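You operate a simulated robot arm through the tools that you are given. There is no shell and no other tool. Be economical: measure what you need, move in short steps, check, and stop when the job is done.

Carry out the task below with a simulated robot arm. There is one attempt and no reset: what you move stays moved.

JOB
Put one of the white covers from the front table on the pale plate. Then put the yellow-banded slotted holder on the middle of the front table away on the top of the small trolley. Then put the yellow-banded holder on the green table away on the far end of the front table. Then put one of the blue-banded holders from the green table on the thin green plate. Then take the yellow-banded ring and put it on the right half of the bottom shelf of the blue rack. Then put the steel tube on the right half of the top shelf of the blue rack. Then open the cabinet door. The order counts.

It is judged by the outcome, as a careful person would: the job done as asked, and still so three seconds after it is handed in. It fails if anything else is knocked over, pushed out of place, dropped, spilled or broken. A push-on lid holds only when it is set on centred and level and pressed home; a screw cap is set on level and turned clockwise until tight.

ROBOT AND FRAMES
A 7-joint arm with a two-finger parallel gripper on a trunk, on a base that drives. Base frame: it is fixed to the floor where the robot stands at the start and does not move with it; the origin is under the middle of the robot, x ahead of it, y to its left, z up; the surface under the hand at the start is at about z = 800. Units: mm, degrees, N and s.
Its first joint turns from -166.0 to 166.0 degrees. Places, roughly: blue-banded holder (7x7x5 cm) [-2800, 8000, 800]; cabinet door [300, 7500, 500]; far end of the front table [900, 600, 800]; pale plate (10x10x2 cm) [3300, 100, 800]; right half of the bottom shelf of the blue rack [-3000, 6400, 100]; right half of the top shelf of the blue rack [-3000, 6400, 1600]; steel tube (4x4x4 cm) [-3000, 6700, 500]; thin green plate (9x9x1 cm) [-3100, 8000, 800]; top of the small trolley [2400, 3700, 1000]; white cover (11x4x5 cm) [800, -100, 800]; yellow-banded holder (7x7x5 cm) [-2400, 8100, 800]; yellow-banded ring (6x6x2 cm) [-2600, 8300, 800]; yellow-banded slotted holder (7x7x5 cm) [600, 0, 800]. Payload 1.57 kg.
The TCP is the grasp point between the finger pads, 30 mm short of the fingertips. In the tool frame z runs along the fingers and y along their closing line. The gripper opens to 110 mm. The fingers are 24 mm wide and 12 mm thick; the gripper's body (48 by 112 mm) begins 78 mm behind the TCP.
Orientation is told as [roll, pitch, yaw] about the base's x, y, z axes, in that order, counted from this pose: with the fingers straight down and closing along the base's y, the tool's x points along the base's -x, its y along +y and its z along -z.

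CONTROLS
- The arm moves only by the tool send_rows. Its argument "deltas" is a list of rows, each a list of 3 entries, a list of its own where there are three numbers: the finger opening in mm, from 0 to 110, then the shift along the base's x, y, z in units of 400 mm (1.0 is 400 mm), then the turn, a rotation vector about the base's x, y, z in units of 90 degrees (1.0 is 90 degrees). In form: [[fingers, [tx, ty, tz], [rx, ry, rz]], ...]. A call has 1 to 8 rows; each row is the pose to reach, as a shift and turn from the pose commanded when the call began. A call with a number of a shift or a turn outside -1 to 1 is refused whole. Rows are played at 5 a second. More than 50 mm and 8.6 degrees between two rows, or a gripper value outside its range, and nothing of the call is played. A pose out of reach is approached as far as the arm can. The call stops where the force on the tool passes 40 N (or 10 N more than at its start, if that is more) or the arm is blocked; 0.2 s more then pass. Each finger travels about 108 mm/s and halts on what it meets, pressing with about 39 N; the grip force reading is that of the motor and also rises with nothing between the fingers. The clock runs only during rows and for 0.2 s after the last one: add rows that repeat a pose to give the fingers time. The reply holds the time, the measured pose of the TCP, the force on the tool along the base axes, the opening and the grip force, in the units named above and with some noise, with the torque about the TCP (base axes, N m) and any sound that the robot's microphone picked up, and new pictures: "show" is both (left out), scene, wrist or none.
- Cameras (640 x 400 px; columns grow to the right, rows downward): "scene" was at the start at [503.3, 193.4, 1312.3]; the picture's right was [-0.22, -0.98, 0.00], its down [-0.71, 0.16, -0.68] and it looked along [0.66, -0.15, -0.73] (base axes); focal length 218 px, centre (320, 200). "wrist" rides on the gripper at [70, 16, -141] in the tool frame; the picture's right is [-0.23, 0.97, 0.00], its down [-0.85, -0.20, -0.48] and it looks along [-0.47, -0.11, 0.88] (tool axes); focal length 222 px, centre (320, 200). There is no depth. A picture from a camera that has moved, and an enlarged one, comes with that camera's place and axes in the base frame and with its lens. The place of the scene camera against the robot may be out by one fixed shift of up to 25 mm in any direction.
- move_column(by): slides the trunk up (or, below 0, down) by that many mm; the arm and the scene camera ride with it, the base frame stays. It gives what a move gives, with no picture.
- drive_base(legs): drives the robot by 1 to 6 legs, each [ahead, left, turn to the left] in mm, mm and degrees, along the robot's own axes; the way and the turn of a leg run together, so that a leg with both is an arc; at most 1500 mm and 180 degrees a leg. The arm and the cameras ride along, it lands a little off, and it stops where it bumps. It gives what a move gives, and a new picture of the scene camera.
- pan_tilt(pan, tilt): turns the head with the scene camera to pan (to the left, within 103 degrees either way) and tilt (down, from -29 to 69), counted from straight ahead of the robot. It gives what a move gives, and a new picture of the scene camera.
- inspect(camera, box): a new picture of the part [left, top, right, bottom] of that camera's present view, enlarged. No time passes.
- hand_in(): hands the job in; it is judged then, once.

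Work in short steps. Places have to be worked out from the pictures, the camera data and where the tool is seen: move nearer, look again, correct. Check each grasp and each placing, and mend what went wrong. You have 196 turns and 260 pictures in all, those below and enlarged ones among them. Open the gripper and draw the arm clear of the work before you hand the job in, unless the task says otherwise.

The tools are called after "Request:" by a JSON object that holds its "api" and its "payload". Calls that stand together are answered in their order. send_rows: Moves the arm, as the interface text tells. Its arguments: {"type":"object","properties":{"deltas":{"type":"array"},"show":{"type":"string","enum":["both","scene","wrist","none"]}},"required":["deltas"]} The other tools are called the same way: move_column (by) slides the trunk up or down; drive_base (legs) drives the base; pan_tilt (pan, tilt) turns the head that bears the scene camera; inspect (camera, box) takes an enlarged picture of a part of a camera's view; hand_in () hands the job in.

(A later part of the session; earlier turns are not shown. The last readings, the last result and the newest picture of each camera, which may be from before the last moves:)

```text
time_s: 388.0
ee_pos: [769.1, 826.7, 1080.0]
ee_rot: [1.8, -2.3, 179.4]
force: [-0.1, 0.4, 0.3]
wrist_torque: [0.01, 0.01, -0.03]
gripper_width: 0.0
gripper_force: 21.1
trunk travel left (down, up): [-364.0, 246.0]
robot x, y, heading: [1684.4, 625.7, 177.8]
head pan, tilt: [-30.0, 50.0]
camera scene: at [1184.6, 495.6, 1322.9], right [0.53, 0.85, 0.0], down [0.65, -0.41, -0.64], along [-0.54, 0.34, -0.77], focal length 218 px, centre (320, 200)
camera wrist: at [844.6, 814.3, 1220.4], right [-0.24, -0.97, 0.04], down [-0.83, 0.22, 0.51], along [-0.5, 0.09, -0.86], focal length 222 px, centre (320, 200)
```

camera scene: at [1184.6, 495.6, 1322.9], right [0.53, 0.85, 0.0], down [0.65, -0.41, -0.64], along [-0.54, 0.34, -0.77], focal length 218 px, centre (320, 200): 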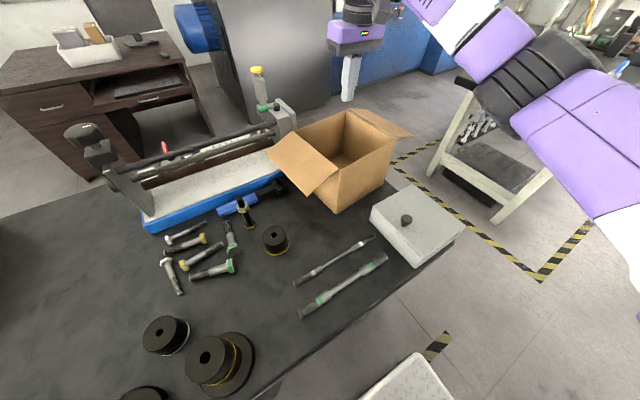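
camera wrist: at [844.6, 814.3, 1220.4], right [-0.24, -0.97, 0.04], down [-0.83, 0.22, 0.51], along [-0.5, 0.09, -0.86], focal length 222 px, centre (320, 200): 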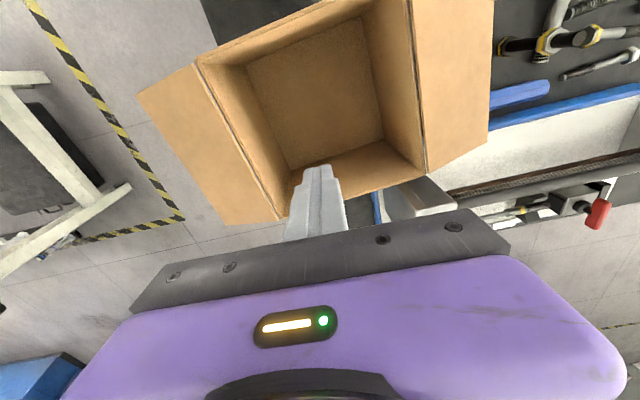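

The box is back nearly square, within about 20 mm of where it stood. For task 4 I fold the arm and start back to the green table.

Request:
{"api": "send_rows", "payload": {"deltas": [[40, [0.08, -0.05, 0.02], [0, 0, 0]], [60, [0.17, -0.11, 0.04], [0, 0, 0]], [90, [0.26, -0.17, 0.06], [0, 0, 0]], [90, [0.35, -0.23, 0.08], [0, 0, 0]], [90, [0.44, -0.29, 0.1], [0, 0, 0]], [90, [0.53, -0.35, 0.12], [0, 0, 0]], [90, [0.62, -0.41, 0.14], [0, 0, 0]], [90, [0.68, -0.46, 0.16], [0, 0, 0]]], "show": "none"}}

Request:
{"api": "drive_base", "payload": {"legs": [[0, 0, -87.7], [0, 90, 0], [1500, 0, 0], [1500, 0, 0], [390, 0, 0]]}}

```text
time_s: 389.8
ee_pos: [1046.9, 643.2, 1149.3]
ee_rot: [1.8, -2.3, 179.3]
force: [0.4, 0.4, -0.5]
wrist_torque: [-0.03, -0.01, 0.01]
gripper_width: 90.0
gripper_force: 0.0
trunk travel left (down, up): [-364.0, 246.0]
robot x, y, heading: [1683.9, 629.8, 177.9]
head pan, tilt: [-30.0, 50.0]
```

```text
time_s: 410.9
ee_pos: [1682.3, 4675.6, 1148.9]
ee_rot: [1.9, -2.4, 90.9]
force: [0.4, -0.9, 0.8]
wrist_torque: [-0.02, 0.0, 0.03]
gripper_width: 89.9
gripper_force: 0.1
trunk travel left (down, up): [-364.0, 246.0]
robot x, y, heading: [1684.6, 4037.0, 89.3]
head pan, tilt: [-30.0, 50.0]
camera scene: at [1526.2, 4543.7, 1322.8], right [0.86, -0.51, 0.0], down [-0.39, -0.66, -0.64], along [0.33, 0.55, -0.77], focal length 218 px, centre (320, 200)
```

scene: 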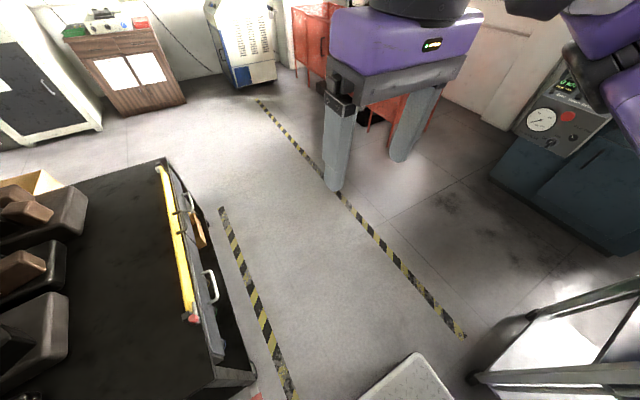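

The lane straight ahead at x about 1685 is clear too, so I take it and then go left to the green table.

Request:
{"api": "drive_base", "payload": {"legs": [[1500, 0, 0], [980, 0, 0], [0, 1500, 0], [0, 1500, 0], [0, 1200, 0], [600, 0, 0]]}}

Request:
{"api": "pan_tilt", "payload": {"pan": 0, "tilt": 45}}

```text
time_s: 427.0
ee_pos: [778.5, 7091.3, 1150.1]
ee_rot: [1.8, -2.5, 97.6]
force: [0.8, -0.9, -0.6]
wrist_torque: [0.01, -0.01, 0.0]
gripper_width: 90.1
gripper_force: 0.1
trunk travel left (down, up): [-364.0, 246.0]
robot x, y, heading: [856.1, 6458.1, 96.1]
head pan, tilt: [-30.0, 50.0]
stopped in leg 3: the robot was blocked; the commanded pose is now the measured one
camera scene: at [640.8, 6941.8, 1322.8], right [0.91, -0.4, 0.0], down [-0.31, -0.7, -0.64], along [0.26, 0.59, -0.77], focal length 218 px, centre (320, 200)
```

scene: 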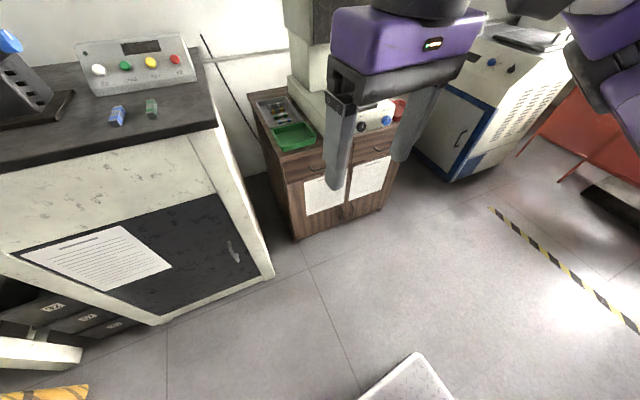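

```text
time_s: 427.9
ee_pos: [778.3, 7090.6, 1150.0]
ee_rot: [1.8, -2.4, 97.6]
force: [0.1, 1.1, -0.9]
wrist_torque: [0.0, -0.03, -0.03]
gripper_width: 90.1
gripper_force: 0.0
trunk travel left (down, up): [-364.0, 246.0]
robot x, y, heading: [858.0, 6457.5, 96.0]
head pan, tilt: [0.0, 45.0]
camera scene: at [601.0, 6952.3, 1329.7], right [0.99, 0.11, 0.0], down [0.07, -0.7, -0.71], along [-0.07, 0.7, -0.71], focal length 218 px, centre (320, 200)
```

scene: 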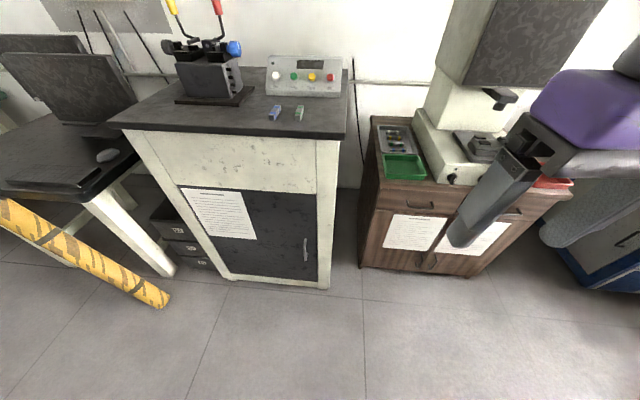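

The rear-left corner caught something. I free it, square up, go 200 mm ahead, and continue left.

Request:
{"api": "drive_base", "payload": {"legs": [[0, -70, 0], [0, 0, -6.3], [220, 0, 0], [0, 1500, 0], [0, 1500, 0], [0, 260, 0]]}}

```text
time_s: 446.6
ee_pos: [-2362.0, 7476.6, 1150.1]
ee_rot: [1.7, -2.4, 87.2]
force: [0.2, 0.3, 0.2]
wrist_torque: [0.01, -0.01, 0.0]
gripper_width: 90.0
gripper_force: 0.0
trunk travel left (down, up): [-364.0, 246.0]
robot x, y, heading: [-2399.4, 6838.9, 85.9]
head pan, tilt: [0.0, 45.0]
camera scene: at [-2564.4, 7372.1, 1329.8], right [1.0, -0.07, 0.0], down [-0.05, -0.71, -0.71], along [0.05, 0.71, -0.71], focal length 218 px, centre (320, 200)
```

scene: 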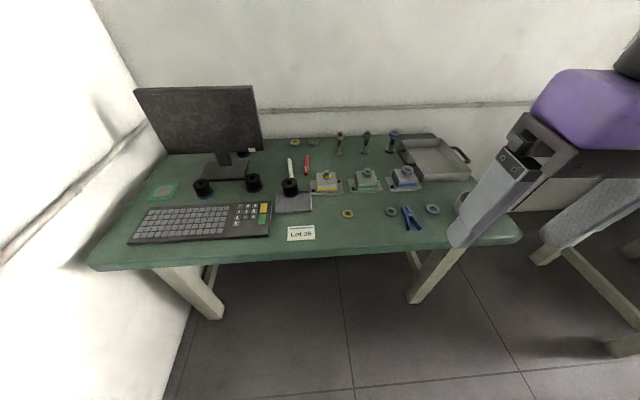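

At the green table again. I square up, move in, and shift left toward the blue-banded holder at about (-2959, 8000), next to the thin green plate at about (-3119, 8015).

Request:
{"api": "drive_base", "payload": {"legs": [[0, 0, 4], [430, 0, 0], [0, 430, 0]]}}

Request:
{"api": "send_rows", "payload": {"deltas": [[95, [-0.06, 0.06, -0.06], [0, 0, 0]], [95, [-0.13, 0.1, -0.12], [0, 0, 0]], [95, [-0.2, 0.12, -0.18], [0, 0, 0]], [95, [-0.27, 0.13, -0.26], [0, 0, 0]], [95, [-0.33, 0.13, -0.34], [0, 0, 0]], [95, [-0.33, 0.13, -0.4], [0, 0, 0]], [95, [-0.33, 0.13, -0.4], [0, 0, 0]]], "show": "both"}}

```text
time_s: 451.9
ee_pos: [-2851.0, 7907.6, 1149.7]
ee_rot: [1.8, -2.4, 92.2]
force: [-0.2, -1.0, 1.1]
wrist_torque: [0.0, -0.06, -0.02]
gripper_width: 89.9
gripper_force: 0.0
trunk travel left (down, up): [-364.0, 246.0]
robot x, y, heading: [-2832.9, 7270.0, 90.7]
head pan, tilt: [0.0, 45.0]
camera scene: at [-3042.9, 7786.9, 1329.8], right [1.0, 0.01, 0.0], down [0.01, -0.71, -0.71], along [-0.01, 0.71, -0.71], focal length 218 px, centre (320, 200)
```

scene: 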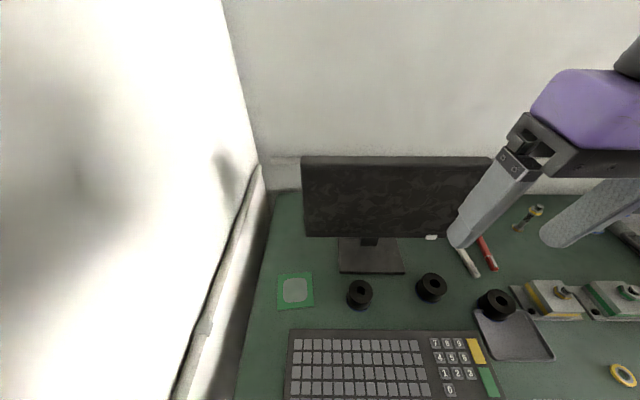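

```text
time_s: 453.6
ee_pos: [-2982.9, 7959.2, 990.3]
ee_rot: [1.8, -2.4, 92.2]
force: [-0.6, 0.3, 0.1]
wrist_torque: [0.04, -0.01, 0.01]
gripper_width: 95.2
gripper_force: 0.0
trunk travel left (down, up): [-364.0, 246.0]
robot x, y, heading: [-2836.4, 7269.7, 90.7]
head pan, tilt: [0.0, 45.0]
camera scene: at [-3043.1, 7786.9, 1329.8], right [1.0, 0.01, 0.0], down [0.01, -0.71, -0.71], along [-0.01, 0.71, -0.71], focal length 218 px, centre (320, 200)
camera wrist: at [-2992.8, 7885.1, 1128.4], right [-0.98, 0.19, 0.04], down [0.18, 0.84, 0.51], along [0.06, 0.51, -0.86], focal length 222 px, centre (320, 200)
```

scene: 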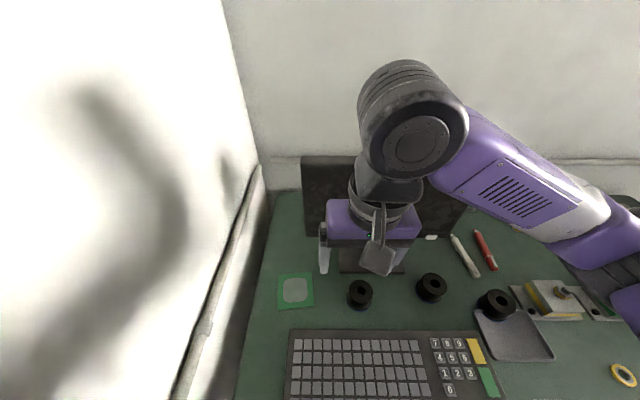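
wrist: 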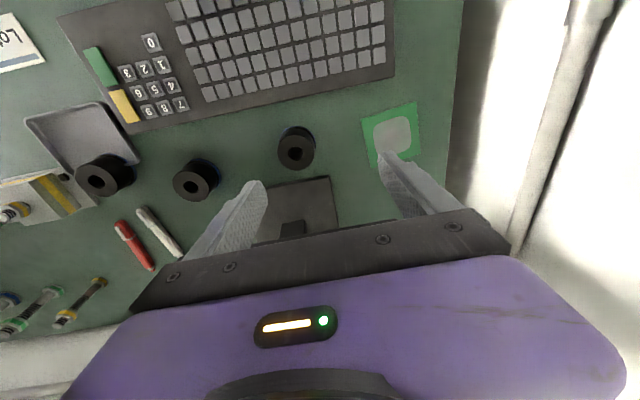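

Wrist view: holder at (-2952, 7986), plate centre at (-3108, 8006). I level the hand, lower onto the holder, and grip.

Request:
{"api": "send_rows", "payload": {"deltas": [[95, [0.04, 0.03, -0.08], [-0.026, -0.021, -0.02]], [95, [0.077, 0.067, -0.18], [-0.026, -0.021, -0.02]], [95, [0.077, 0.067, -0.28], [-0.026, -0.021, -0.02]], [95, [0.077, 0.067, -0.38], [-0.026, -0.021, -0.02]], [95, [0.077, 0.067, -0.46], [-0.026, -0.021, -0.02]], [95, [0.077, 0.067, -0.503], [-0.026, -0.021, -0.02]], [95, [0.077, 0.067, -0.503], [-0.026, -0.021, -0.02]]], "show": "wrist"}}

```text
time_s: 455.1
ee_pos: [-2953.8, 7988.7, 789.0]
ee_rot: [-0.1, -0.1, 90.4]
force: [-0.2, -0.2, 0.2]
wrist_torque: [0.01, -0.01, 0.01]
gripper_width: 95.1
gripper_force: 0.1
trunk travel left (down, up): [-364.0, 246.0]
robot x, y, heading: [-2834.9, 7270.5, 90.9]
head pan, tilt: [0.0, 45.0]
camera wrist: at [-2969.3, 7920.5, 929.5], right [-0.98, 0.22, 0.0], down [0.19, 0.86, 0.48], along [0.11, 0.47, -0.88], focal length 222 px, centre (320, 200)
```

wrist: 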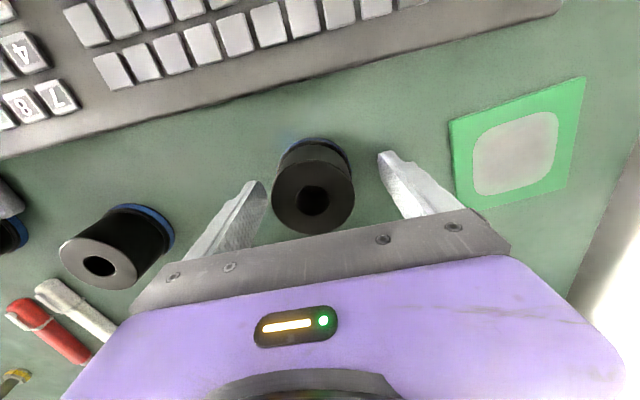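

Well centred. I close, lift 70 mm and carry it over the plate centre (-3109, 8004).

Request:
{"api": "send_rows", "payload": {"deltas": [[60, [0, 0, 0], [0, 0, 0]], [30, [0, 0, 0], [0, 0, 0]], [30, [0, 0, 0], [0, 0, 0]], [30, [0, 0, 0], [0, 0, 0]]], "show": "none"}}

Request:
{"api": "send_rows", "payload": {"deltas": [[30, [0, 0, 0.05], [0, 0, 0]], [30, [0, 0, 0.13], [0, 0, 0]], [30, [-0.09, 0.01, 0.18], [0, 0, 0]], [30, [-0.19, 0.02, 0.18], [0, 0, 0]], [30, [-0.29, 0.03, 0.18], [0, 0, 0]], [30, [-0.39, 0.037, 0.18], [0, 0, 0]], [30, [-0.39, 0.037, 0.1], [0, 0, 0]], [30, [-0.39, 0.037, 0.08], [0, 0, 0]]], "show": "both"}}

```text
time_s: 456.1
ee_pos: [-2952.7, 7988.9, 788.4]
ee_rot: [-0.1, 0.0, 90.4]
force: [1.5, 1.4, -0.1]
wrist_torque: [0.12, -0.21, -0.05]
gripper_width: 60.5
gripper_force: 39.5
trunk travel left (down, up): [-364.0, 246.0]
robot x, y, heading: [-2832.6, 7272.8, 90.7]
head pan, tilt: [0.0, 45.0]
```

```text
time_s: 457.9
ee_pos: [-3107.0, 8004.2, 818.1]
ee_rot: [-0.1, 0.0, 90.5]
force: [-0.1, 0.2, -7.5]
wrist_torque: [0.02, -0.02, 0.01]
gripper_width: 60.2
gripper_force: 38.6
trunk travel left (down, up): [-364.0, 246.0]
robot x, y, heading: [-2834.9, 7267.3, 90.7]
head pan, tilt: [0.0, 45.0]
camera scene: at [-3043.1, 7787.0, 1329.7], right [1.0, 0.01, 0.0], down [0.01, -0.71, -0.71], along [-0.01, 0.71, -0.71], focal length 218 px, centre (320, 200)
camera wrist: at [-3123.9, 7935.2, 959.9], right [-0.98, 0.22, 0.0], down [0.19, 0.86, 0.48], along [0.11, 0.47, -0.88], focal length 222 px, centre (320, 200)
```

scene: 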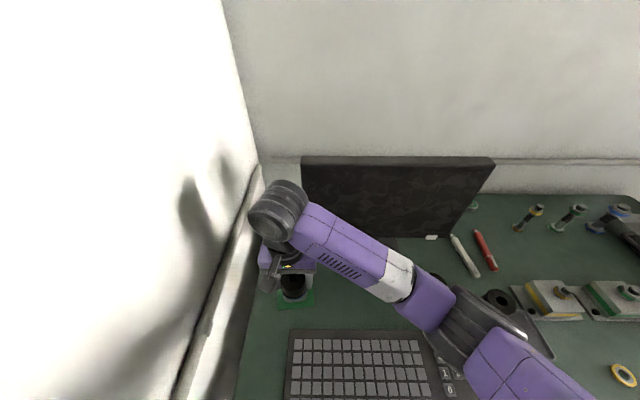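
wrist: 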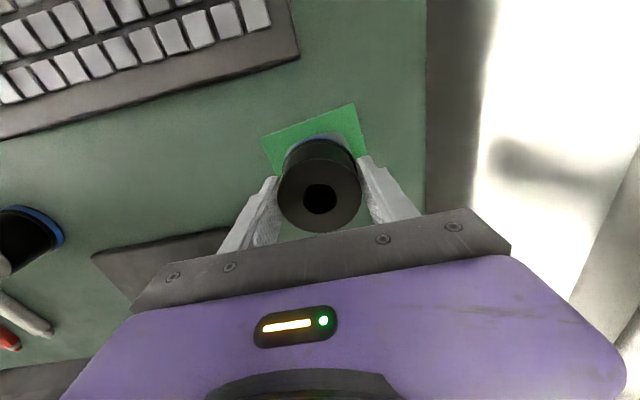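

The holder is centred over the plate. I lower to contact.

Request:
{"api": "send_rows", "payload": {"deltas": [[30, [-0.003, 0.007, -0.025], [0, 0, 0]], [30, [-0.003, 0.007, -0.04], [0, 0, 0]], [30, [-0.003, 0.007, -0.05], [0, 0, 0]], [30, [-0.003, 0.007, -0.06], [0, 0, 0]], [30, [-0.003, 0.007, -0.07], [0, 0, 0]], [30, [-0.003, 0.007, -0.08], [0, 0, 0]]], "show": "none"}}

Request:
{"api": "send_rows", "payload": {"deltas": [[70, [0, 0, 0.003], [0, 0, 0]], [84, [0, 0, 0.003], [0, 0, 0]], [84, [0, 0, 0.003], [0, 0, 0]], [84, [0, 0, 0.1], [0, 0, 0]], [84, [0, 0, 0.2], [0, 0, 0]], [84, [0, 0, 0.3], [0, 0, 0]], [84, [0.06, -0.04, 0.38], [0, 0, 0]], [84, [0.14, -0.08, 0.44], [0, 0, 0]]], "show": "wrist"}}

```text
time_s: 459.4
ee_pos: [-3108.7, 8007.7, 789.5]
ee_rot: [0.1, -0.3, 90.3]
force: [-2.1, 0.8, 15.3]
wrist_torque: [-0.04, 0.0, -0.13]
gripper_width: 60.4
gripper_force: 28.4
trunk travel left (down, up): [-364.0, 246.0]
robot x, y, heading: [-2834.1, 7269.1, 90.9]
head pan, tilt: [0.0, 45.0]
```

```text
time_s: 461.1
ee_pos: [-3055.5, 7971.3, 962.7]
ee_rot: [0.0, 0.0, 90.5]
force: [0.0, -0.7, 0.1]
wrist_torque: [0.01, 0.01, 0.0]
gripper_width: 84.1
gripper_force: 0.0
trunk travel left (down, up): [-364.0, 246.0]
robot x, y, heading: [-2837.9, 7269.1, 90.6]
head pan, tilt: [0.0, 45.0]
camera wrist: at [-3072.5, 7903.2, 1105.8], right [-0.98, 0.22, 0.0], down [0.19, 0.86, 0.48], along [0.11, 0.47, -0.88], focal length 222 px, centre (320, 200)
```

wrist: 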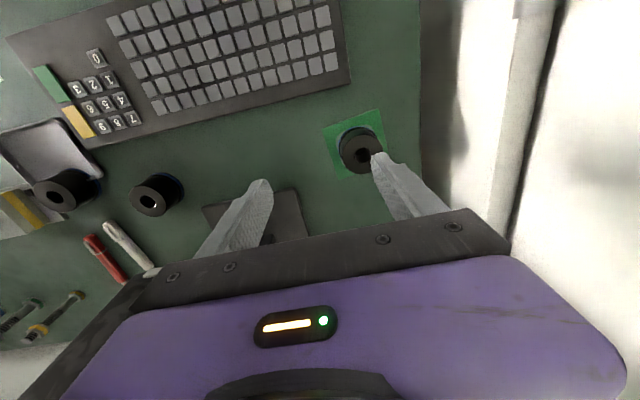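

Holder sits on the thin green plate; task 4 is done. For task 5, the yellow-banded ring is near (-2613, 8327), close to the wall. I shift right and lean the hand forward to reach it.

Request:
{"api": "send_rows", "payload": {"deltas": [[84, [0.05, -0.03, 0.1], [0, 0, 0]], [84, [0.1, -0.06, 0.2], [0, 0, 0]], [84, [0.2, -0.08, 0.26], [0, 0, 0]], [84, [0.3, -0.1, 0.3], [0, 0, 0]], [84, [0.4, -0.12, 0.3], [0, 0, 0]]], "show": "none"}}

Request:
{"api": "drive_base", "payload": {"legs": [[0, -240, -0.6], [45, 0, 0]]}}

Request:
{"api": "send_rows", "payload": {"deltas": [[84, [0.02, 0.1, -0.02], [0.09, 0, 0]], [84, [0.03, 0.2, -0.04], [0.18, 0, 0]], [84, [0.04, 0.3, -0.06], [0.27, 0, 0]], [84, [0.05, 0.4, -0.1], [0.28, 0, 0]], [84, [0.06, 0.5, -0.16], [0.28, 0, 0]], [84, [0.06, 0.6, -0.22], [0.28, 0, 0]], [84, [0.06, 0.6, -0.3], [0.28, 0, 0]]], "show": "both"}}

```text
time_s: 462.4
ee_pos: [-2891.5, 7925.9, 1081.2]
ee_rot: [-0.1, 0.0, 90.5]
force: [0.0, 0.1, 0.1]
wrist_torque: [-0.05, -0.03, 0.01]
gripper_width: 84.1
gripper_force: 0.1
trunk travel left (down, up): [-364.0, 246.0]
robot x, y, heading: [-2835.6, 7270.9, 90.7]
head pan, tilt: [0.0, 45.0]
```

```text
time_s: 464.6
ee_pos: [-2650.2, 7975.4, 1082.7]
ee_rot: [0.0, 0.1, 90.1]
force: [0.5, -0.2, -0.5]
wrist_torque: [-0.02, -0.02, -0.01]
gripper_width: 84.1
gripper_force: 0.1
trunk travel left (down, up): [-364.0, 246.0]
robot x, y, heading: [-2597.1, 7321.6, 90.4]
head pan, tilt: [0.0, 45.0]
camera scene: at [-2802.4, 7836.0, 1329.7], right [1.0, 0.01, 0.0], down [0.01, -0.71, -0.71], along [-0.01, 0.71, -0.71], focal length 218 px, centre (320, 200)
```

scene: 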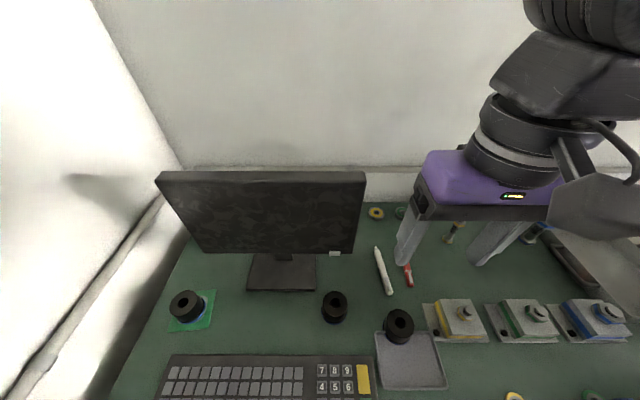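

```text
time_s: 466.2
ee_pos: [-2624.4, 8214.5, 961.8]
ee_rot: [0.0, -25.2, 90.1]
force: [-0.3, 0.1, 1.4]
wrist_torque: [0.0, 0.02, -0.01]
gripper_width: 84.0
gripper_force: 0.1
trunk travel left (down, up): [-364.0, 246.0]
robot x, y, heading: [-2597.7, 7317.6, 90.4]
head pan, tilt: [0.0, 45.0]
camera scene: at [-2802.3, 7835.8, 1329.9], right [1.0, 0.01, 0.0], down [0.0, -0.71, -0.71], along [0.0, 0.71, -0.71], focal length 218 px, centre (320, 200)
camera wrist: at [-2642.1, 8092.6, 1059.4], right [-0.97, 0.21, 0.1], down [0.2, 0.57, 0.8], along [0.11, 0.8, -0.59], focal length 222 px, centre (320, 200)
```

scene: 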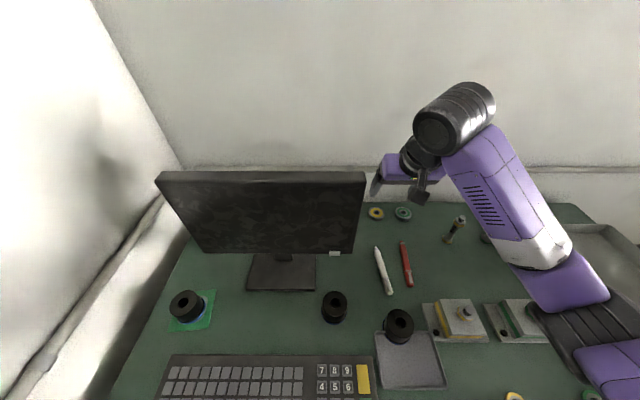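
wrist: 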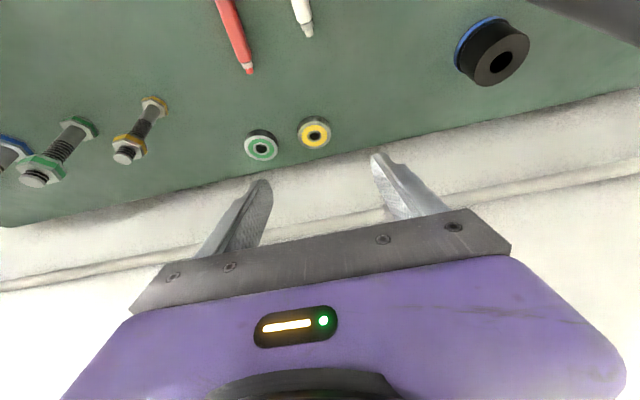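

The ring is at (-2616, 8310), with a green ring 88 mm to its right. I open to 68 mm and lower the leaning fingers around it.

Request:
{"api": "send_rows", "payload": {"deltas": [[68, [0.021, 0.08, -0.08], [0, 0, 0]], [68, [0.021, 0.16, -0.16], [0, 0, 0]], [68, [0.021, 0.207, -0.26], [0, 0, 0]], [68, [0.021, 0.207, -0.36], [0, 0, 0]], [68, [0.021, 0.207, -0.42], [0, 0, 0]], [68, [0.021, 0.207, -0.42], [0, 0, 0]]], "show": "wrist"}}

```text
time_s: 467.6
ee_pos: [-2618.7, 8298.2, 793.0]
ee_rot: [-0.1, -25.2, 90.1]
force: [0.4, 0.7, 0.4]
wrist_torque: [0.01, 0.0, -0.01]
gripper_width: 68.3
gripper_force: 0.1
trunk travel left (down, up): [-364.0, 246.0]
robot x, y, heading: [-2599.2, 7314.3, 90.2]
head pan, tilt: [0.0, 45.0]
camera wrist: at [-2635.6, 8176.9, 891.6], right [-0.97, 0.21, 0.1], down [0.2, 0.57, 0.8], along [0.11, 0.8, -0.6], focal length 222 px, centre (320, 200)
```

wrist: 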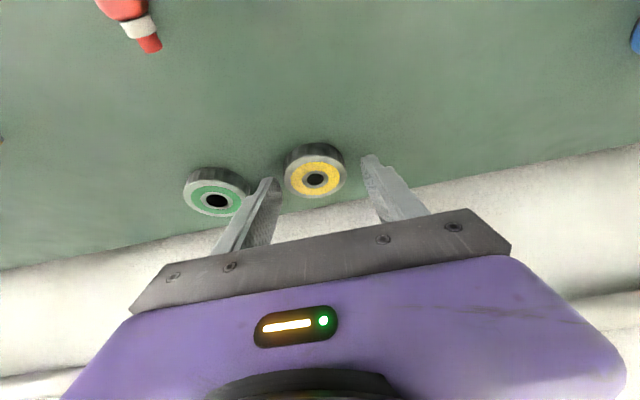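

Aligned. I lower the last 10 mm, close and lift.

Request:
{"api": "send_rows", "payload": {"deltas": [[68, [0.005, 0, -0.015], [0, 0, 0]], [68, [0.005, 0, -0.025], [0, 0, 0]], [50, [0.005, 0, -0.025], [0, 0, 0]], [20, [0.005, 0, -0.025], [0, 0, 0]], [20, [0.005, 0, -0.025], [0, 0, 0]], [20, [0.005, 0, -0.025], [0, 0, 0]]], "show": "none"}}

Request:
{"api": "send_rows", "payload": {"deltas": [[20, [0, 0, 0.05], [0, 0, 0]], [20, [0, -0.04, 0.14], [0, 0, 0]], [20, [0, -0.1, 0.24], [0, 0, 0]], [20, [0, -0.18, 0.32], [0, 0, 0]], [20, [0, -0.26, 0.4], [0, 0, 0]], [20, [0, -0.34, 0.48], [0, 0, 0]], [20, [0, -0.44, 0.54], [0, 0, 0]], [20, [0, -0.54, 0.6], [0, 0, 0]]], "show": "wrist"}}

```text
time_s: 469.0
ee_pos: [-2616.0, 8298.2, 784.7]
ee_rot: [-0.2, -25.2, 90.0]
force: [-0.4, -0.5, 0.3]
wrist_torque: [-0.04, -0.04, -0.01]
gripper_width: 51.5
gripper_force: 39.3
trunk travel left (down, up): [-364.0, 246.0]
robot x, y, heading: [-2599.0, 7318.1, 90.5]
head pan, tilt: [0.0, 45.0]
```

```text
time_s: 470.8
ee_pos: [-2616.2, 8078.7, 1025.9]
ee_rot: [0.0, -25.1, 89.9]
force: [0.6, 0.3, -2.1]
wrist_torque: [-0.03, 0.01, -0.02]
gripper_width: 51.5
gripper_force: 39.2
trunk travel left (down, up): [-364.0, 246.0]
robot x, y, heading: [-2596.9, 7320.1, 90.5]
head pan, tilt: [0.0, 45.0]
camera wrist: at [-2632.8, 7956.9, 1124.0], right [-0.97, 0.21, 0.09], down [0.2, 0.57, 0.8], along [0.11, 0.79, -0.6], focal length 222 px, centre (320, 200)
```

wrist: 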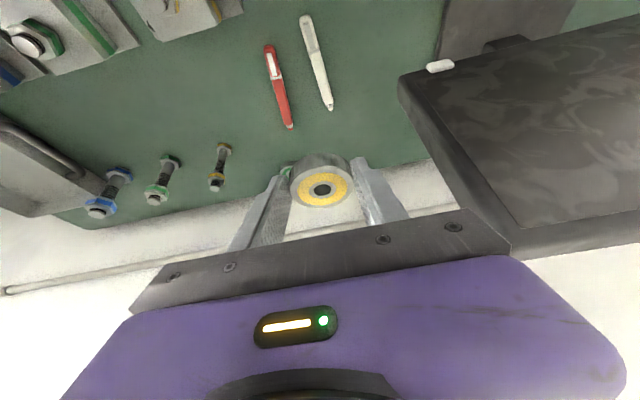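

The ring is held at 51.5 mm. For the blue rack's bottom shelf I tuck the arm, drive to in front of its right half facing -x, and look.

Request:
{"api": "send_rows", "payload": {"deltas": [[20, [0, -0.1, 0.02], [0, 0, 0]], [20, [0, -0.2, 0.04], [0, 0, 0]], [20, [0, -0.28, 0.04], [0, 0, 0]]], "show": "none"}}

Request:
{"api": "drive_base", "payload": {"legs": [[-880, 0, 0], [0, -620, 0], [0, 0, 89.5]]}}

Request:
{"api": "pan_tilt", "payload": {"pan": -10, "tilt": 30}}

```text
time_s: 471.6
ee_pos: [-2615.1, 8001.8, 1046.8]
ee_rot: [0.0, -25.1, 90.0]
force: [-0.9, -0.6, -2.5]
wrist_torque: [-0.06, 0.0, 0.03]
gripper_width: 51.8
gripper_force: 39.1
out of reach, approached as far as the arm can: row 2, 3
trunk travel left (down, up): [-364.0, 246.0]
robot x, y, heading: [-2599.3, 7316.8, 90.5]
head pan, tilt: [0.0, 45.0]
```

```text
time_s: 473.7
ee_pos: [-2539.7, 7858.9, 1045.6]
ee_rot: [-0.1, -25.0, 85.6]
force: [0.3, -0.2, -0.7]
wrist_torque: [-0.01, 0.04, 0.01]
gripper_width: 51.5
gripper_force: 38.3
trunk travel left (down, up): [-364.0, 246.0]
robot x, y, heading: [-2576.5, 7177.4, 86.2]
head pan, tilt: [0.0, 45.0]
stopped in leg 1: the robot was blocked; the commanded pose is now the measured one
camera scene: at [-2740.3, 7708.1, 1329.7], right [1.0, -0.07, 0.0], down [-0.05, -0.71, -0.71], along [0.05, 0.71, -0.71], focal length 218 px, centre (320, 200)
```

scene: 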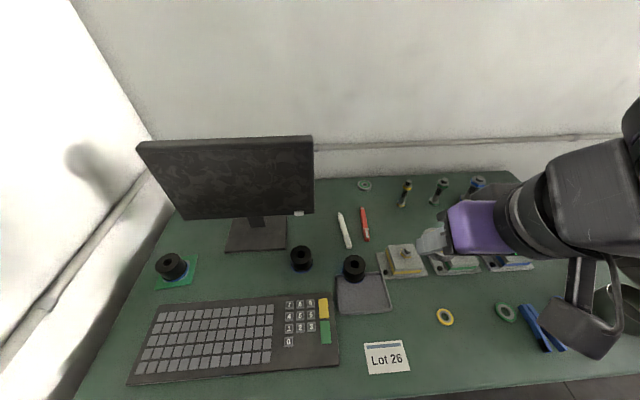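

```text
time_s: 474.4
ee_pos: [-2540.0, 7859.2, 1046.6]
ee_rot: [-0.1, -25.1, 85.6]
force: [-0.3, -0.4, -0.9]
wrist_torque: [-0.05, 0.01, -0.03]
gripper_width: 51.5
gripper_force: 38.9
trunk travel left (down, up): [-364.0, 246.0]
robot x, y, heading: [-2574.9, 7175.3, 86.1]
head pan, tilt: [-10.0, 30.0]
camera scene: at [-2724.1, 7714.6, 1352.3], right [0.97, -0.24, 0.0], down [-0.12, -0.49, -0.87], along [0.21, 0.84, -0.5], focal length 218 px, centre (320, 200)
```

scene: 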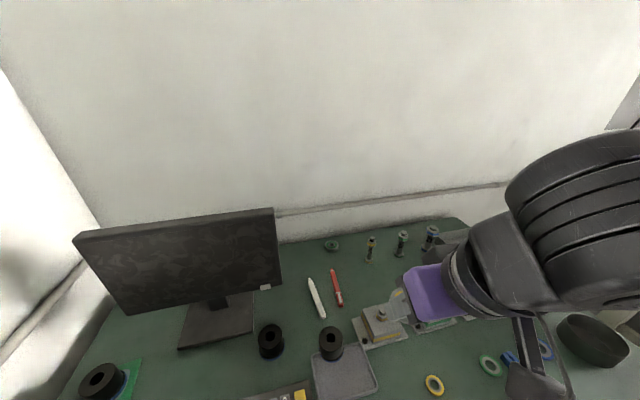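

The rear-left corner met the rack. I ease forward, square up, move right first, then back and turn.

Request:
{"api": "drive_base", "payload": {"legs": [[30, 0, 0], [0, -100, 0], [0, 0, 4], [0, -560, 0], [-780, 0, 0], [0, 0, 89.8]]}}

Request:
{"api": "pan_tilt", "payload": {"pan": -10, "tilt": 35}}

```text
time_s: 486.8
ee_pos: [-2590.9, 6424.6, 1046.5]
ee_rot: [-0.1, -25.2, 179.2]
force: [0.1, 0.3, -1.7]
wrist_torque: [0.03, -0.03, 0.0]
gripper_width: 51.6
gripper_force: 38.4
trunk travel left (down, up): [-364.0, 246.0]
robot x, y, heading: [-1906.8, 6433.2, 179.9]
head pan, tilt: [-10.0, 30.0]
camera scene: at [-2425.9, 6264.0, 1352.3], right [0.18, 0.98, 0.0], down [0.49, -0.09, -0.87], along [-0.85, 0.16, -0.5], focal length 218 px, centre (320, 200)
```

scene: 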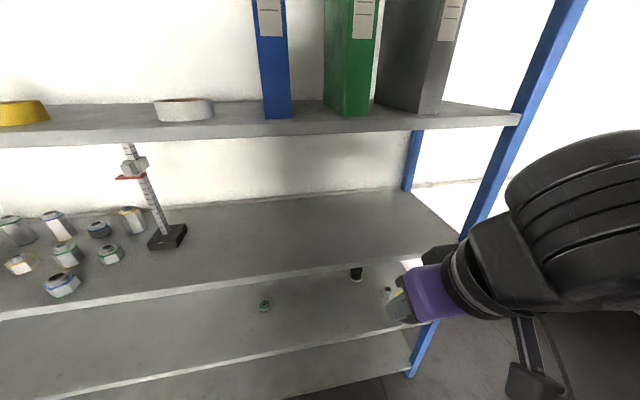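

```text
time_s: 487.5
ee_pos: [-2592.1, 6425.4, 1046.4]
ee_rot: [-0.1, -25.1, 179.2]
force: [0.1, 0.3, -2.5]
wrist_torque: [0.02, -0.01, 0.02]
gripper_width: 51.4
gripper_force: 39.1
trunk travel left (down, up): [-364.0, 246.0]
robot x, y, heading: [-1911.6, 6435.0, 179.5]
head pan, tilt: [-10.0, 35.0]
camera scene: at [-2423.6, 6263.6, 1344.6], right [0.18, 0.98, 0.0], down [0.56, -0.1, -0.82], along [-0.81, 0.15, -0.57], focal length 218 px, centre (320, 200)
```

scene: 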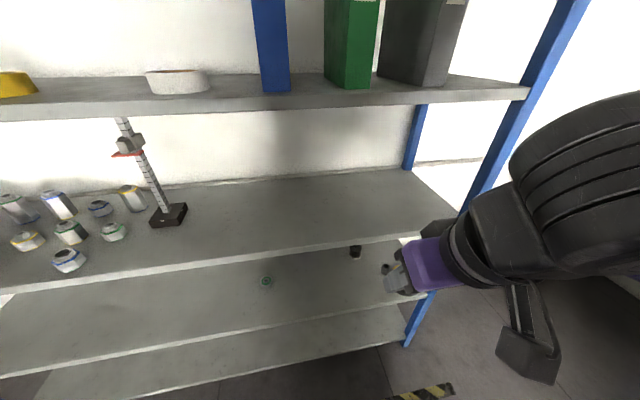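

The rack front is at about x -2818, with the bottom shelf near z 100 and the next one near z 490. I lower the trunk fully, then bring the hand down in front of the rack.

Request:
{"api": "move_column", "payload": {"by": -355}}

Request:
{"api": "send_rows", "payload": {"deltas": [[20, [0, 0, -0.12], [0, 0, 0]], [20, [0, 0, -0.24], [0, 0, 0]], [20, [0, 0, -0.36], [0, 0, 0]], [20, [0, 0, -0.48], [0, 0, 0]], [20, [-0.02, 0, -0.6], [0, 0, 0]], [20, [-0.04, 0, -0.72], [0, 0, 0]], [20, [-0.06, 0, -0.84], [0, 0, 0]], [20, [-0.08, 0, -0.94], [0, 0, 0]]], "show": "both"}}

```text
time_s: 490.9
ee_pos: [-2591.4, 6425.7, 692.1]
ee_rot: [0.0, -25.1, 179.2]
force: [-0.2, -0.6, -2.4]
wrist_torque: [0.0, -0.05, 0.0]
gripper_width: 51.5
gripper_force: 38.9
trunk travel left (down, up): [-9.0, 601.0]
robot x, y, heading: [-1910.8, 6435.9, 179.7]
head pan, tilt: [-10.0, 35.0]
```

```text
time_s: 492.7
ee_pos: [-2618.7, 6427.8, 314.8]
ee_rot: [-0.1, -25.1, 179.1]
force: [0.0, 0.0, -0.4]
wrist_torque: [0.01, -0.03, -0.03]
gripper_width: 51.5
gripper_force: 39.0
out of reach, approached as far as the arm can: row 1, 2, 3
trunk travel left (down, up): [-9.0, 601.0]
robot x, y, heading: [-1908.6, 6433.7, 179.8]
head pan, tilt: [-10.0, 35.0]
camera scene: at [-2423.6, 6263.6, 989.6], right [0.18, 0.98, 0.0], down [0.56, -0.1, -0.82], along [-0.81, 0.15, -0.57], focal length 218 px, centre (320, 200)
camera wrist: at [-2496.7, 6412.3, 414.2], right [-0.22, -0.97, 0.09], down [-0.57, 0.21, 0.8], along [-0.79, 0.12, -0.6], focal length 222 px, centre (320, 200)
```

scene: 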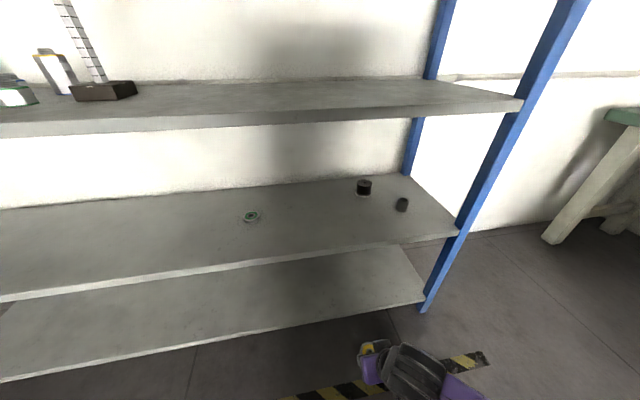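
wrist: 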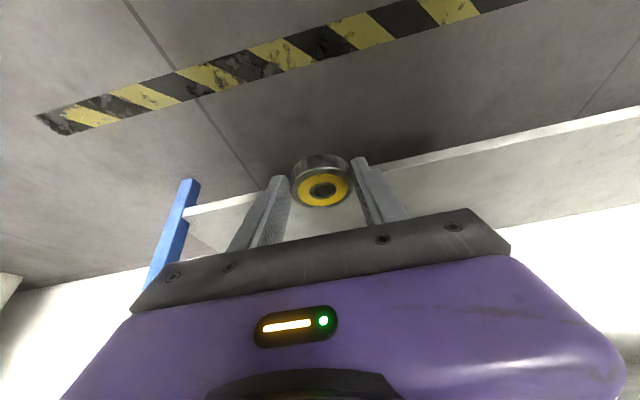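

The scene shows the tube and others on the middle shelf, and an empty bottom shelf. I lower to z 235 and move in to x -2835 just over the bottom shelf.

Request:
{"api": "send_rows", "payload": {"deltas": [[20, [-0.05, 0, -0.1], [0, 0, 0]], [20, [-0.12, 0, -0.2], [0, 0, 0]], [20, [-0.23, 0, -0.2], [0, 0, 0]], [20, [-0.34, 0, -0.2], [0, 0, 0]], [20, [-0.45, 0, -0.2], [0, 0, 0]], [20, [-0.54, 0, -0.2], [0, 0, 0]], [20, [-0.54, 0, -0.2], [0, 0, 0]]], "show": "both"}}

```text
time_s: 494.3
ee_pos: [-2836.7, 6429.0, 233.5]
ee_rot: [0.0, -25.0, 179.3]
force: [0.4, -0.6, -0.4]
wrist_torque: [0.02, -0.04, -0.01]
gripper_width: 51.5
gripper_force: 39.5
trunk travel left (down, up): [-9.0, 601.0]
robot x, y, heading: [-1907.6, 6432.3, 179.3]
head pan, tilt: [-10.0, 35.0]
camera scene: at [-2423.5, 6263.5, 989.5], right [0.18, 0.98, 0.0], down [0.56, -0.1, -0.82], along [-0.81, 0.15, -0.57], focal length 218 px, centre (320, 200)
camera wrist: at [-2714.9, 6411.4, 333.3], right [-0.22, -0.97, 0.1], down [-0.57, 0.21, 0.8], along [-0.79, 0.12, -0.6], focal length 222 px, centre (320, 200)
```

scene: 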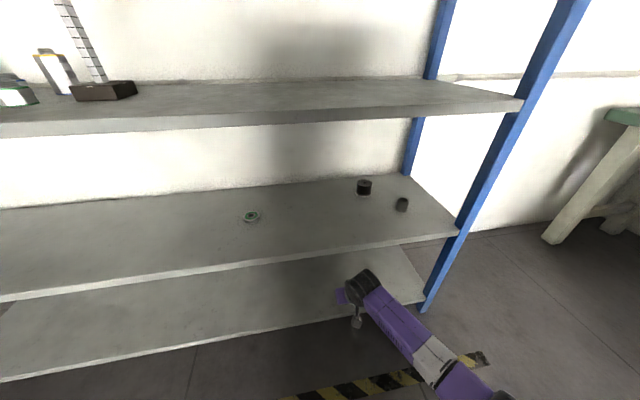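
wrist: 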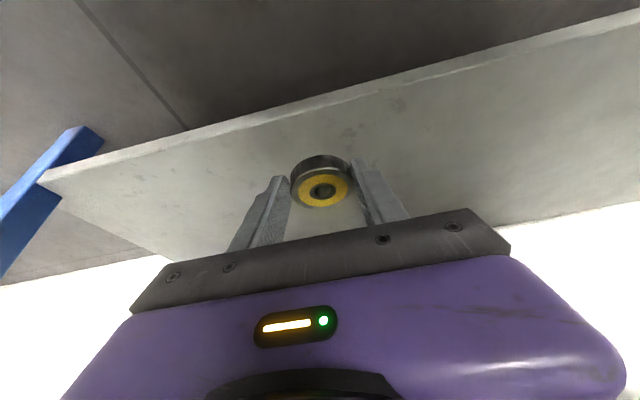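

The ring is just at the shelf's front edge. I lower gently to find the shelf height.

Request:
{"api": "send_rows", "payload": {"deltas": [[20, [-0.03, 0, -0.05], [0, 0, 0]], [20, [-0.06, 0, -0.09], [0, 0, 0]], [20, [-0.06, 0, -0.12], [0, 0, 0]], [20, [-0.06, 0, -0.15], [0, 0, 0]], [20, [-0.06, 0, -0.18], [0, 0, 0]], [20, [-0.06, 0, -0.21], [0, 0, 0]], [20, [-0.06, 0, -0.24], [0, 0, 0]]], "show": "wrist"}}

```text
time_s: 495.9
ee_pos: [-2873.0, 6425.2, 151.9]
ee_rot: [0.0, -26.1, 179.3]
force: [6.7, 0.3, 20.3]
wrist_torque: [0.36, -0.21, -0.04]
gripper_width: 51.9
gripper_force: 38.9
trunk travel left (down, up): [-9.0, 601.0]
robot x, y, heading: [-1905.7, 6432.8, 179.8]
head pan, tilt: [-10.0, 35.0]
stopped in row 7: the force on the tool passed its limit at 104 N (the readings are from after the stop); the commanded pose is now the measured one
camera wrist: at [-2748.0, 6408.9, 248.3], right [-0.21, -0.97, 0.1], down [-0.55, 0.21, 0.81], along [-0.8, 0.12, -0.58], focal length 222 px, centre (320, 200)
```

wrist: 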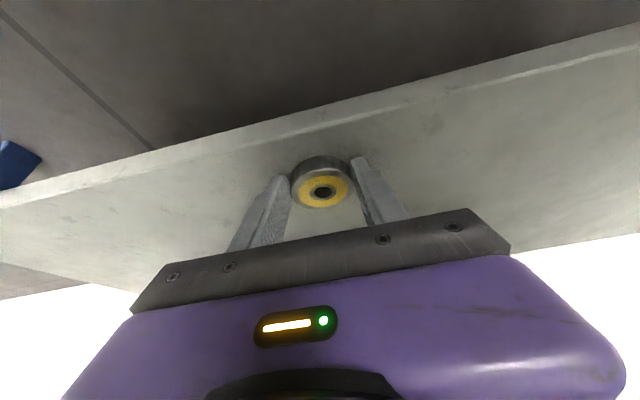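

Contact at TCP z 152, so the shelf is at about 115 and its front edge at about -2848. I raise 6 mm, slide 38 mm deeper, set down and release.

Request:
{"api": "send_rows", "payload": {"deltas": [[20, [0, 0, 0.02], [0, 0, 0]], [20, [-0.05, 0, 0.02], [0, 0, 0]], [20, [-0.095, 0, 0.02], [0, 0, 0]], [20, [-0.095, 0, 0.008], [0, 0, 0]], [20, [-0.095, 0, 0.0], [0, 0, 0]], [20, [-0.095, 0, -0.006], [0, 0, 0]]], "show": "none"}}

Request:
{"api": "send_rows", "payload": {"deltas": [[60, [0, 0, 0], [0, 0, 0]], [66, [0, 0, 0], [0, 0, 0]], [66, [0, 0, 0], [0, 0, 0]], [66, [0.03, 0, 0.06], [0, 0, 0]], [66, [0.1, 0, 0.13], [0, 0, 0]], [66, [0.2, 0, 0.17], [0, 0, 0]], [66, [0.3, 0, 0.2], [0, 0, 0]], [66, [0.4, 0, 0.22], [0, 0, 0]]], "show": "both"}}

```text
time_s: 497.3
ee_pos: [-2884.7, 6424.5, 161.2]
ee_rot: [0.1, -25.8, 179.3]
force: [-0.9, 0.8, -1.9]
wrist_torque: [0.0, -0.05, 0.0]
gripper_width: 51.7
gripper_force: 39.1
out of reach, approached as far as the arm can: row 2, 3, 4, 5, 6
trunk travel left (down, up): [-9.0, 601.0]
robot x, y, heading: [-1905.8, 6429.8, 179.7]
head pan, tilt: [-10.0, 35.0]
```

```text
time_s: 499.1
ee_pos: [-2727.2, 6425.9, 250.5]
ee_rot: [0.0, -25.9, 179.4]
force: [0.7, 1.1, -0.5]
wrist_torque: [0.0, 0.04, -0.02]
gripper_width: 66.1
gripper_force: 0.0
trunk travel left (down, up): [-9.0, 601.0]
robot x, y, heading: [-1902.6, 6434.6, 179.4]
head pan, tilt: [-10.0, 35.0]
camera scene: at [-2423.5, 6263.7, 989.6], right [0.18, 0.98, 0.0], down [0.56, -0.1, -0.82], along [-0.81, 0.15, -0.57], focal length 218 px, centre (320, 200)
camera wrist: at [-2603.1, 6408.9, 347.2], right [-0.22, -0.97, 0.1], down [-0.56, 0.21, 0.8], along [-0.8, 0.12, -0.59], focal length 222 px, centre (320, 200)
```

scene: 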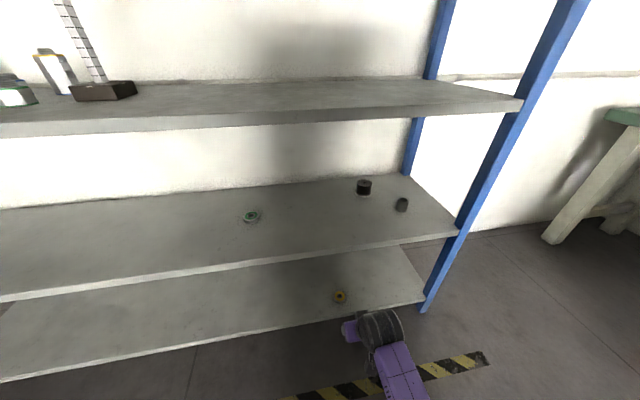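
wrist: 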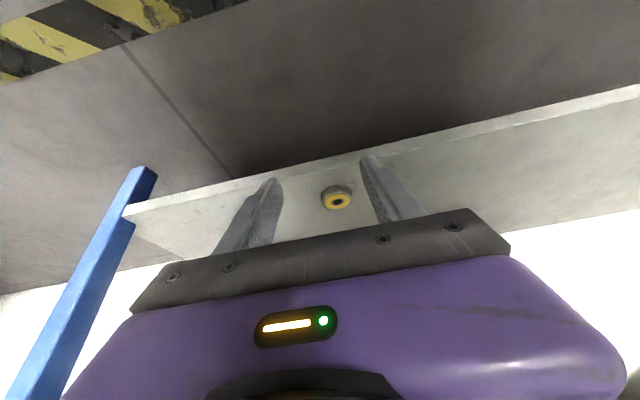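

The ring lies on the bottom shelf, right half; task 5 is done. Next the steel tube at about (-3010, 6680) on the middle shelf. I raise the hand in front of the rack, shift the base 245 mm right, and lean the hand toward level.

Request:
{"api": "send_rows", "payload": {"deltas": [[66, [0.08, 0, 0.08], [0, 0, 0]], [66, [0.16, 0, 0.16], [0, 0, 0]], [66, [0.24, 0, 0.24], [0, 0, 0]], [66, [0.3, 0, 0.34], [0, 0, 0]], [66, [0.3, 0, 0.46], [0, 0, 0]], [66, [0.3, 0, 0.58], [0, 0, 0]], [66, [0.3, 0, 0.7], [0, 0, 0]], [66, [0.3, 0, 0.74], [0, 0, 0]]], "show": "none"}}

Request:
{"api": "drive_base", "payload": {"legs": [[0, -245, 0]]}}

Request:
{"api": "send_rows", "payload": {"deltas": [[66, [0, 0, 0.02], [0, 0.09, 0]], [66, [0, 0, 0.04], [0, 0.18, 0]], [66, [0, 0, 0.06], [0, 0.27, 0]], [66, [0, 0, 0.08], [0, 0.36, 0]], [66, [0, 0, 0.08], [0, 0.45, 0]], [66, [0, 0, 0.08], [0, 0.5, 0]], [66, [0, 0, 0.08], [0, 0.5, 0]]], "show": "both"}}

```text
time_s: 500.9
ee_pos: [-2607.2, 6426.6, 475.7]
ee_rot: [0.0, -26.0, 179.3]
force: [-0.7, 0.3, -0.1]
wrist_torque: [-0.01, 0.01, 0.0]
gripper_width: 66.0
gripper_force: 0.1
out of reach, approached as far as the arm can: row 6, 7, 8
trunk travel left (down, up): [-9.0, 601.0]
robot x, y, heading: [-1905.2, 6433.9, 179.4]
head pan, tilt: [-10.0, 35.0]
```

```text
time_s: 502.8
ee_pos: [-2606.8, 6671.3, 474.2]
ee_rot: [0.0, -26.0, 179.8]
force: [-0.1, 0.6, 0.4]
wrist_torque: [0.01, -0.01, -0.02]
gripper_width: 65.9
gripper_force: 0.0
trunk travel left (down, up): [-9.0, 601.0]
robot x, y, heading: [-1907.2, 6686.2, -179.7]
head pan, tilt: [-10.0, 35.0]
camera scene: at [-2421.0, 6510.4, 989.6], right [0.17, 0.99, 0.0], down [0.57, -0.1, -0.82], along [-0.81, 0.14, -0.57], focal length 218 px, centre (320, 200)
```

scene: 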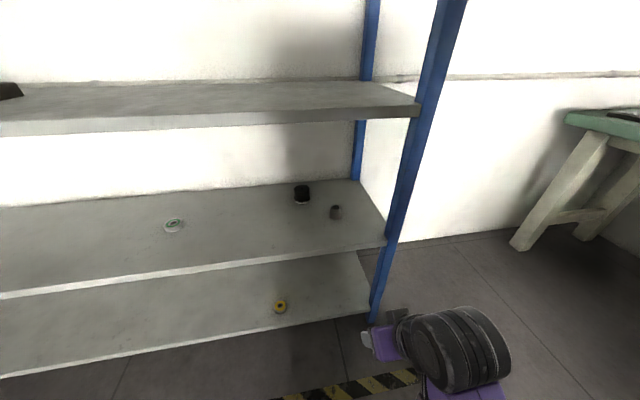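

```text
time_s: 504.4
ee_pos: [-2607.6, 6670.5, 507.4]
ee_rot: [0.4, -71.1, 179.6]
force: [-0.7, 0.2, 0.4]
wrist_torque: [0.02, 0.0, -0.01]
gripper_width: 65.7
gripper_force: 0.0
out of reach, approached as far as the arm can: row 3, 4
trunk travel left (down, up): [-9.0, 601.0]
robot x, y, heading: [-1906.1, 6685.6, -179.9]
head pan, tilt: [-10.0, 35.0]
camera scene: at [-2421.0, 6510.4, 989.6], right [0.17, 0.99, 0.0], down [0.57, -0.1, -0.82], along [-0.81, 0.14, -0.57], focal length 218 px, centre (320, 200)
camera wrist: at [-2451.8, 6655.5, 486.8], right [-0.07, -0.97, 0.22], down [0.18, 0.2, 0.96], along [-0.98, 0.11, 0.16], focal length 222 px, centre (320, 200)
```

scene: 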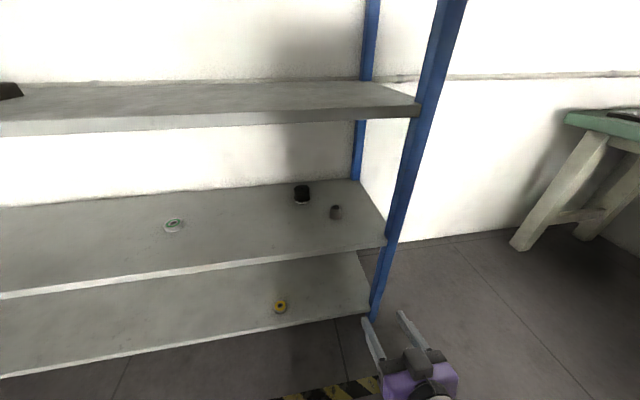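
wrist: 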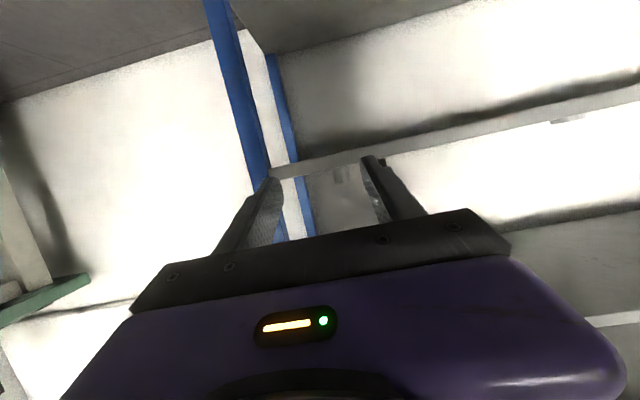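

The hand is nearly level. I zoom on the tube in both views to fix its place.

Request:
{"api": "inspect", "payload": {"camera": "wrist", "box": [260, 120, 420, 240]}}

Request:
{"api": "inspect", "payload": {"camera": "scene", "box": [270, 170, 400, 260]}}

```text
3.33 times, centred on (340, 180) of wrist
camera zoom: at [-2451.8, 6655.5, 486.8], right [-0.07, -0.97, 0.22], down [0.18, 0.2, 0.96], along [-0.98, 0.11, 0.16], focal length 740 px, centre (253, 267)
```

zoom: 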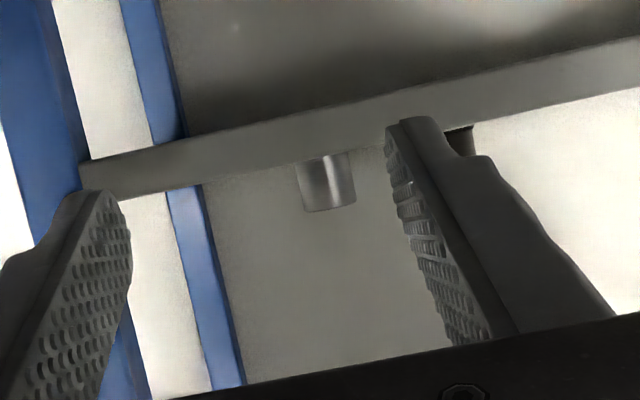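

```text
4.44 times, centred on (335, 215) of scene
camera zoom: at [-2421.0, 6510.4, 989.6], right [0.17, 0.99, 0.0], down [0.57, -0.1, -0.82], along [-0.81, 0.14, -0.57], focal length 969 px, centre (253, 133)
```

zoom: 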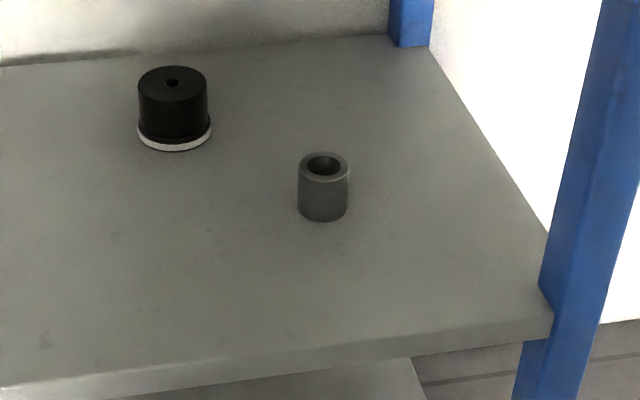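

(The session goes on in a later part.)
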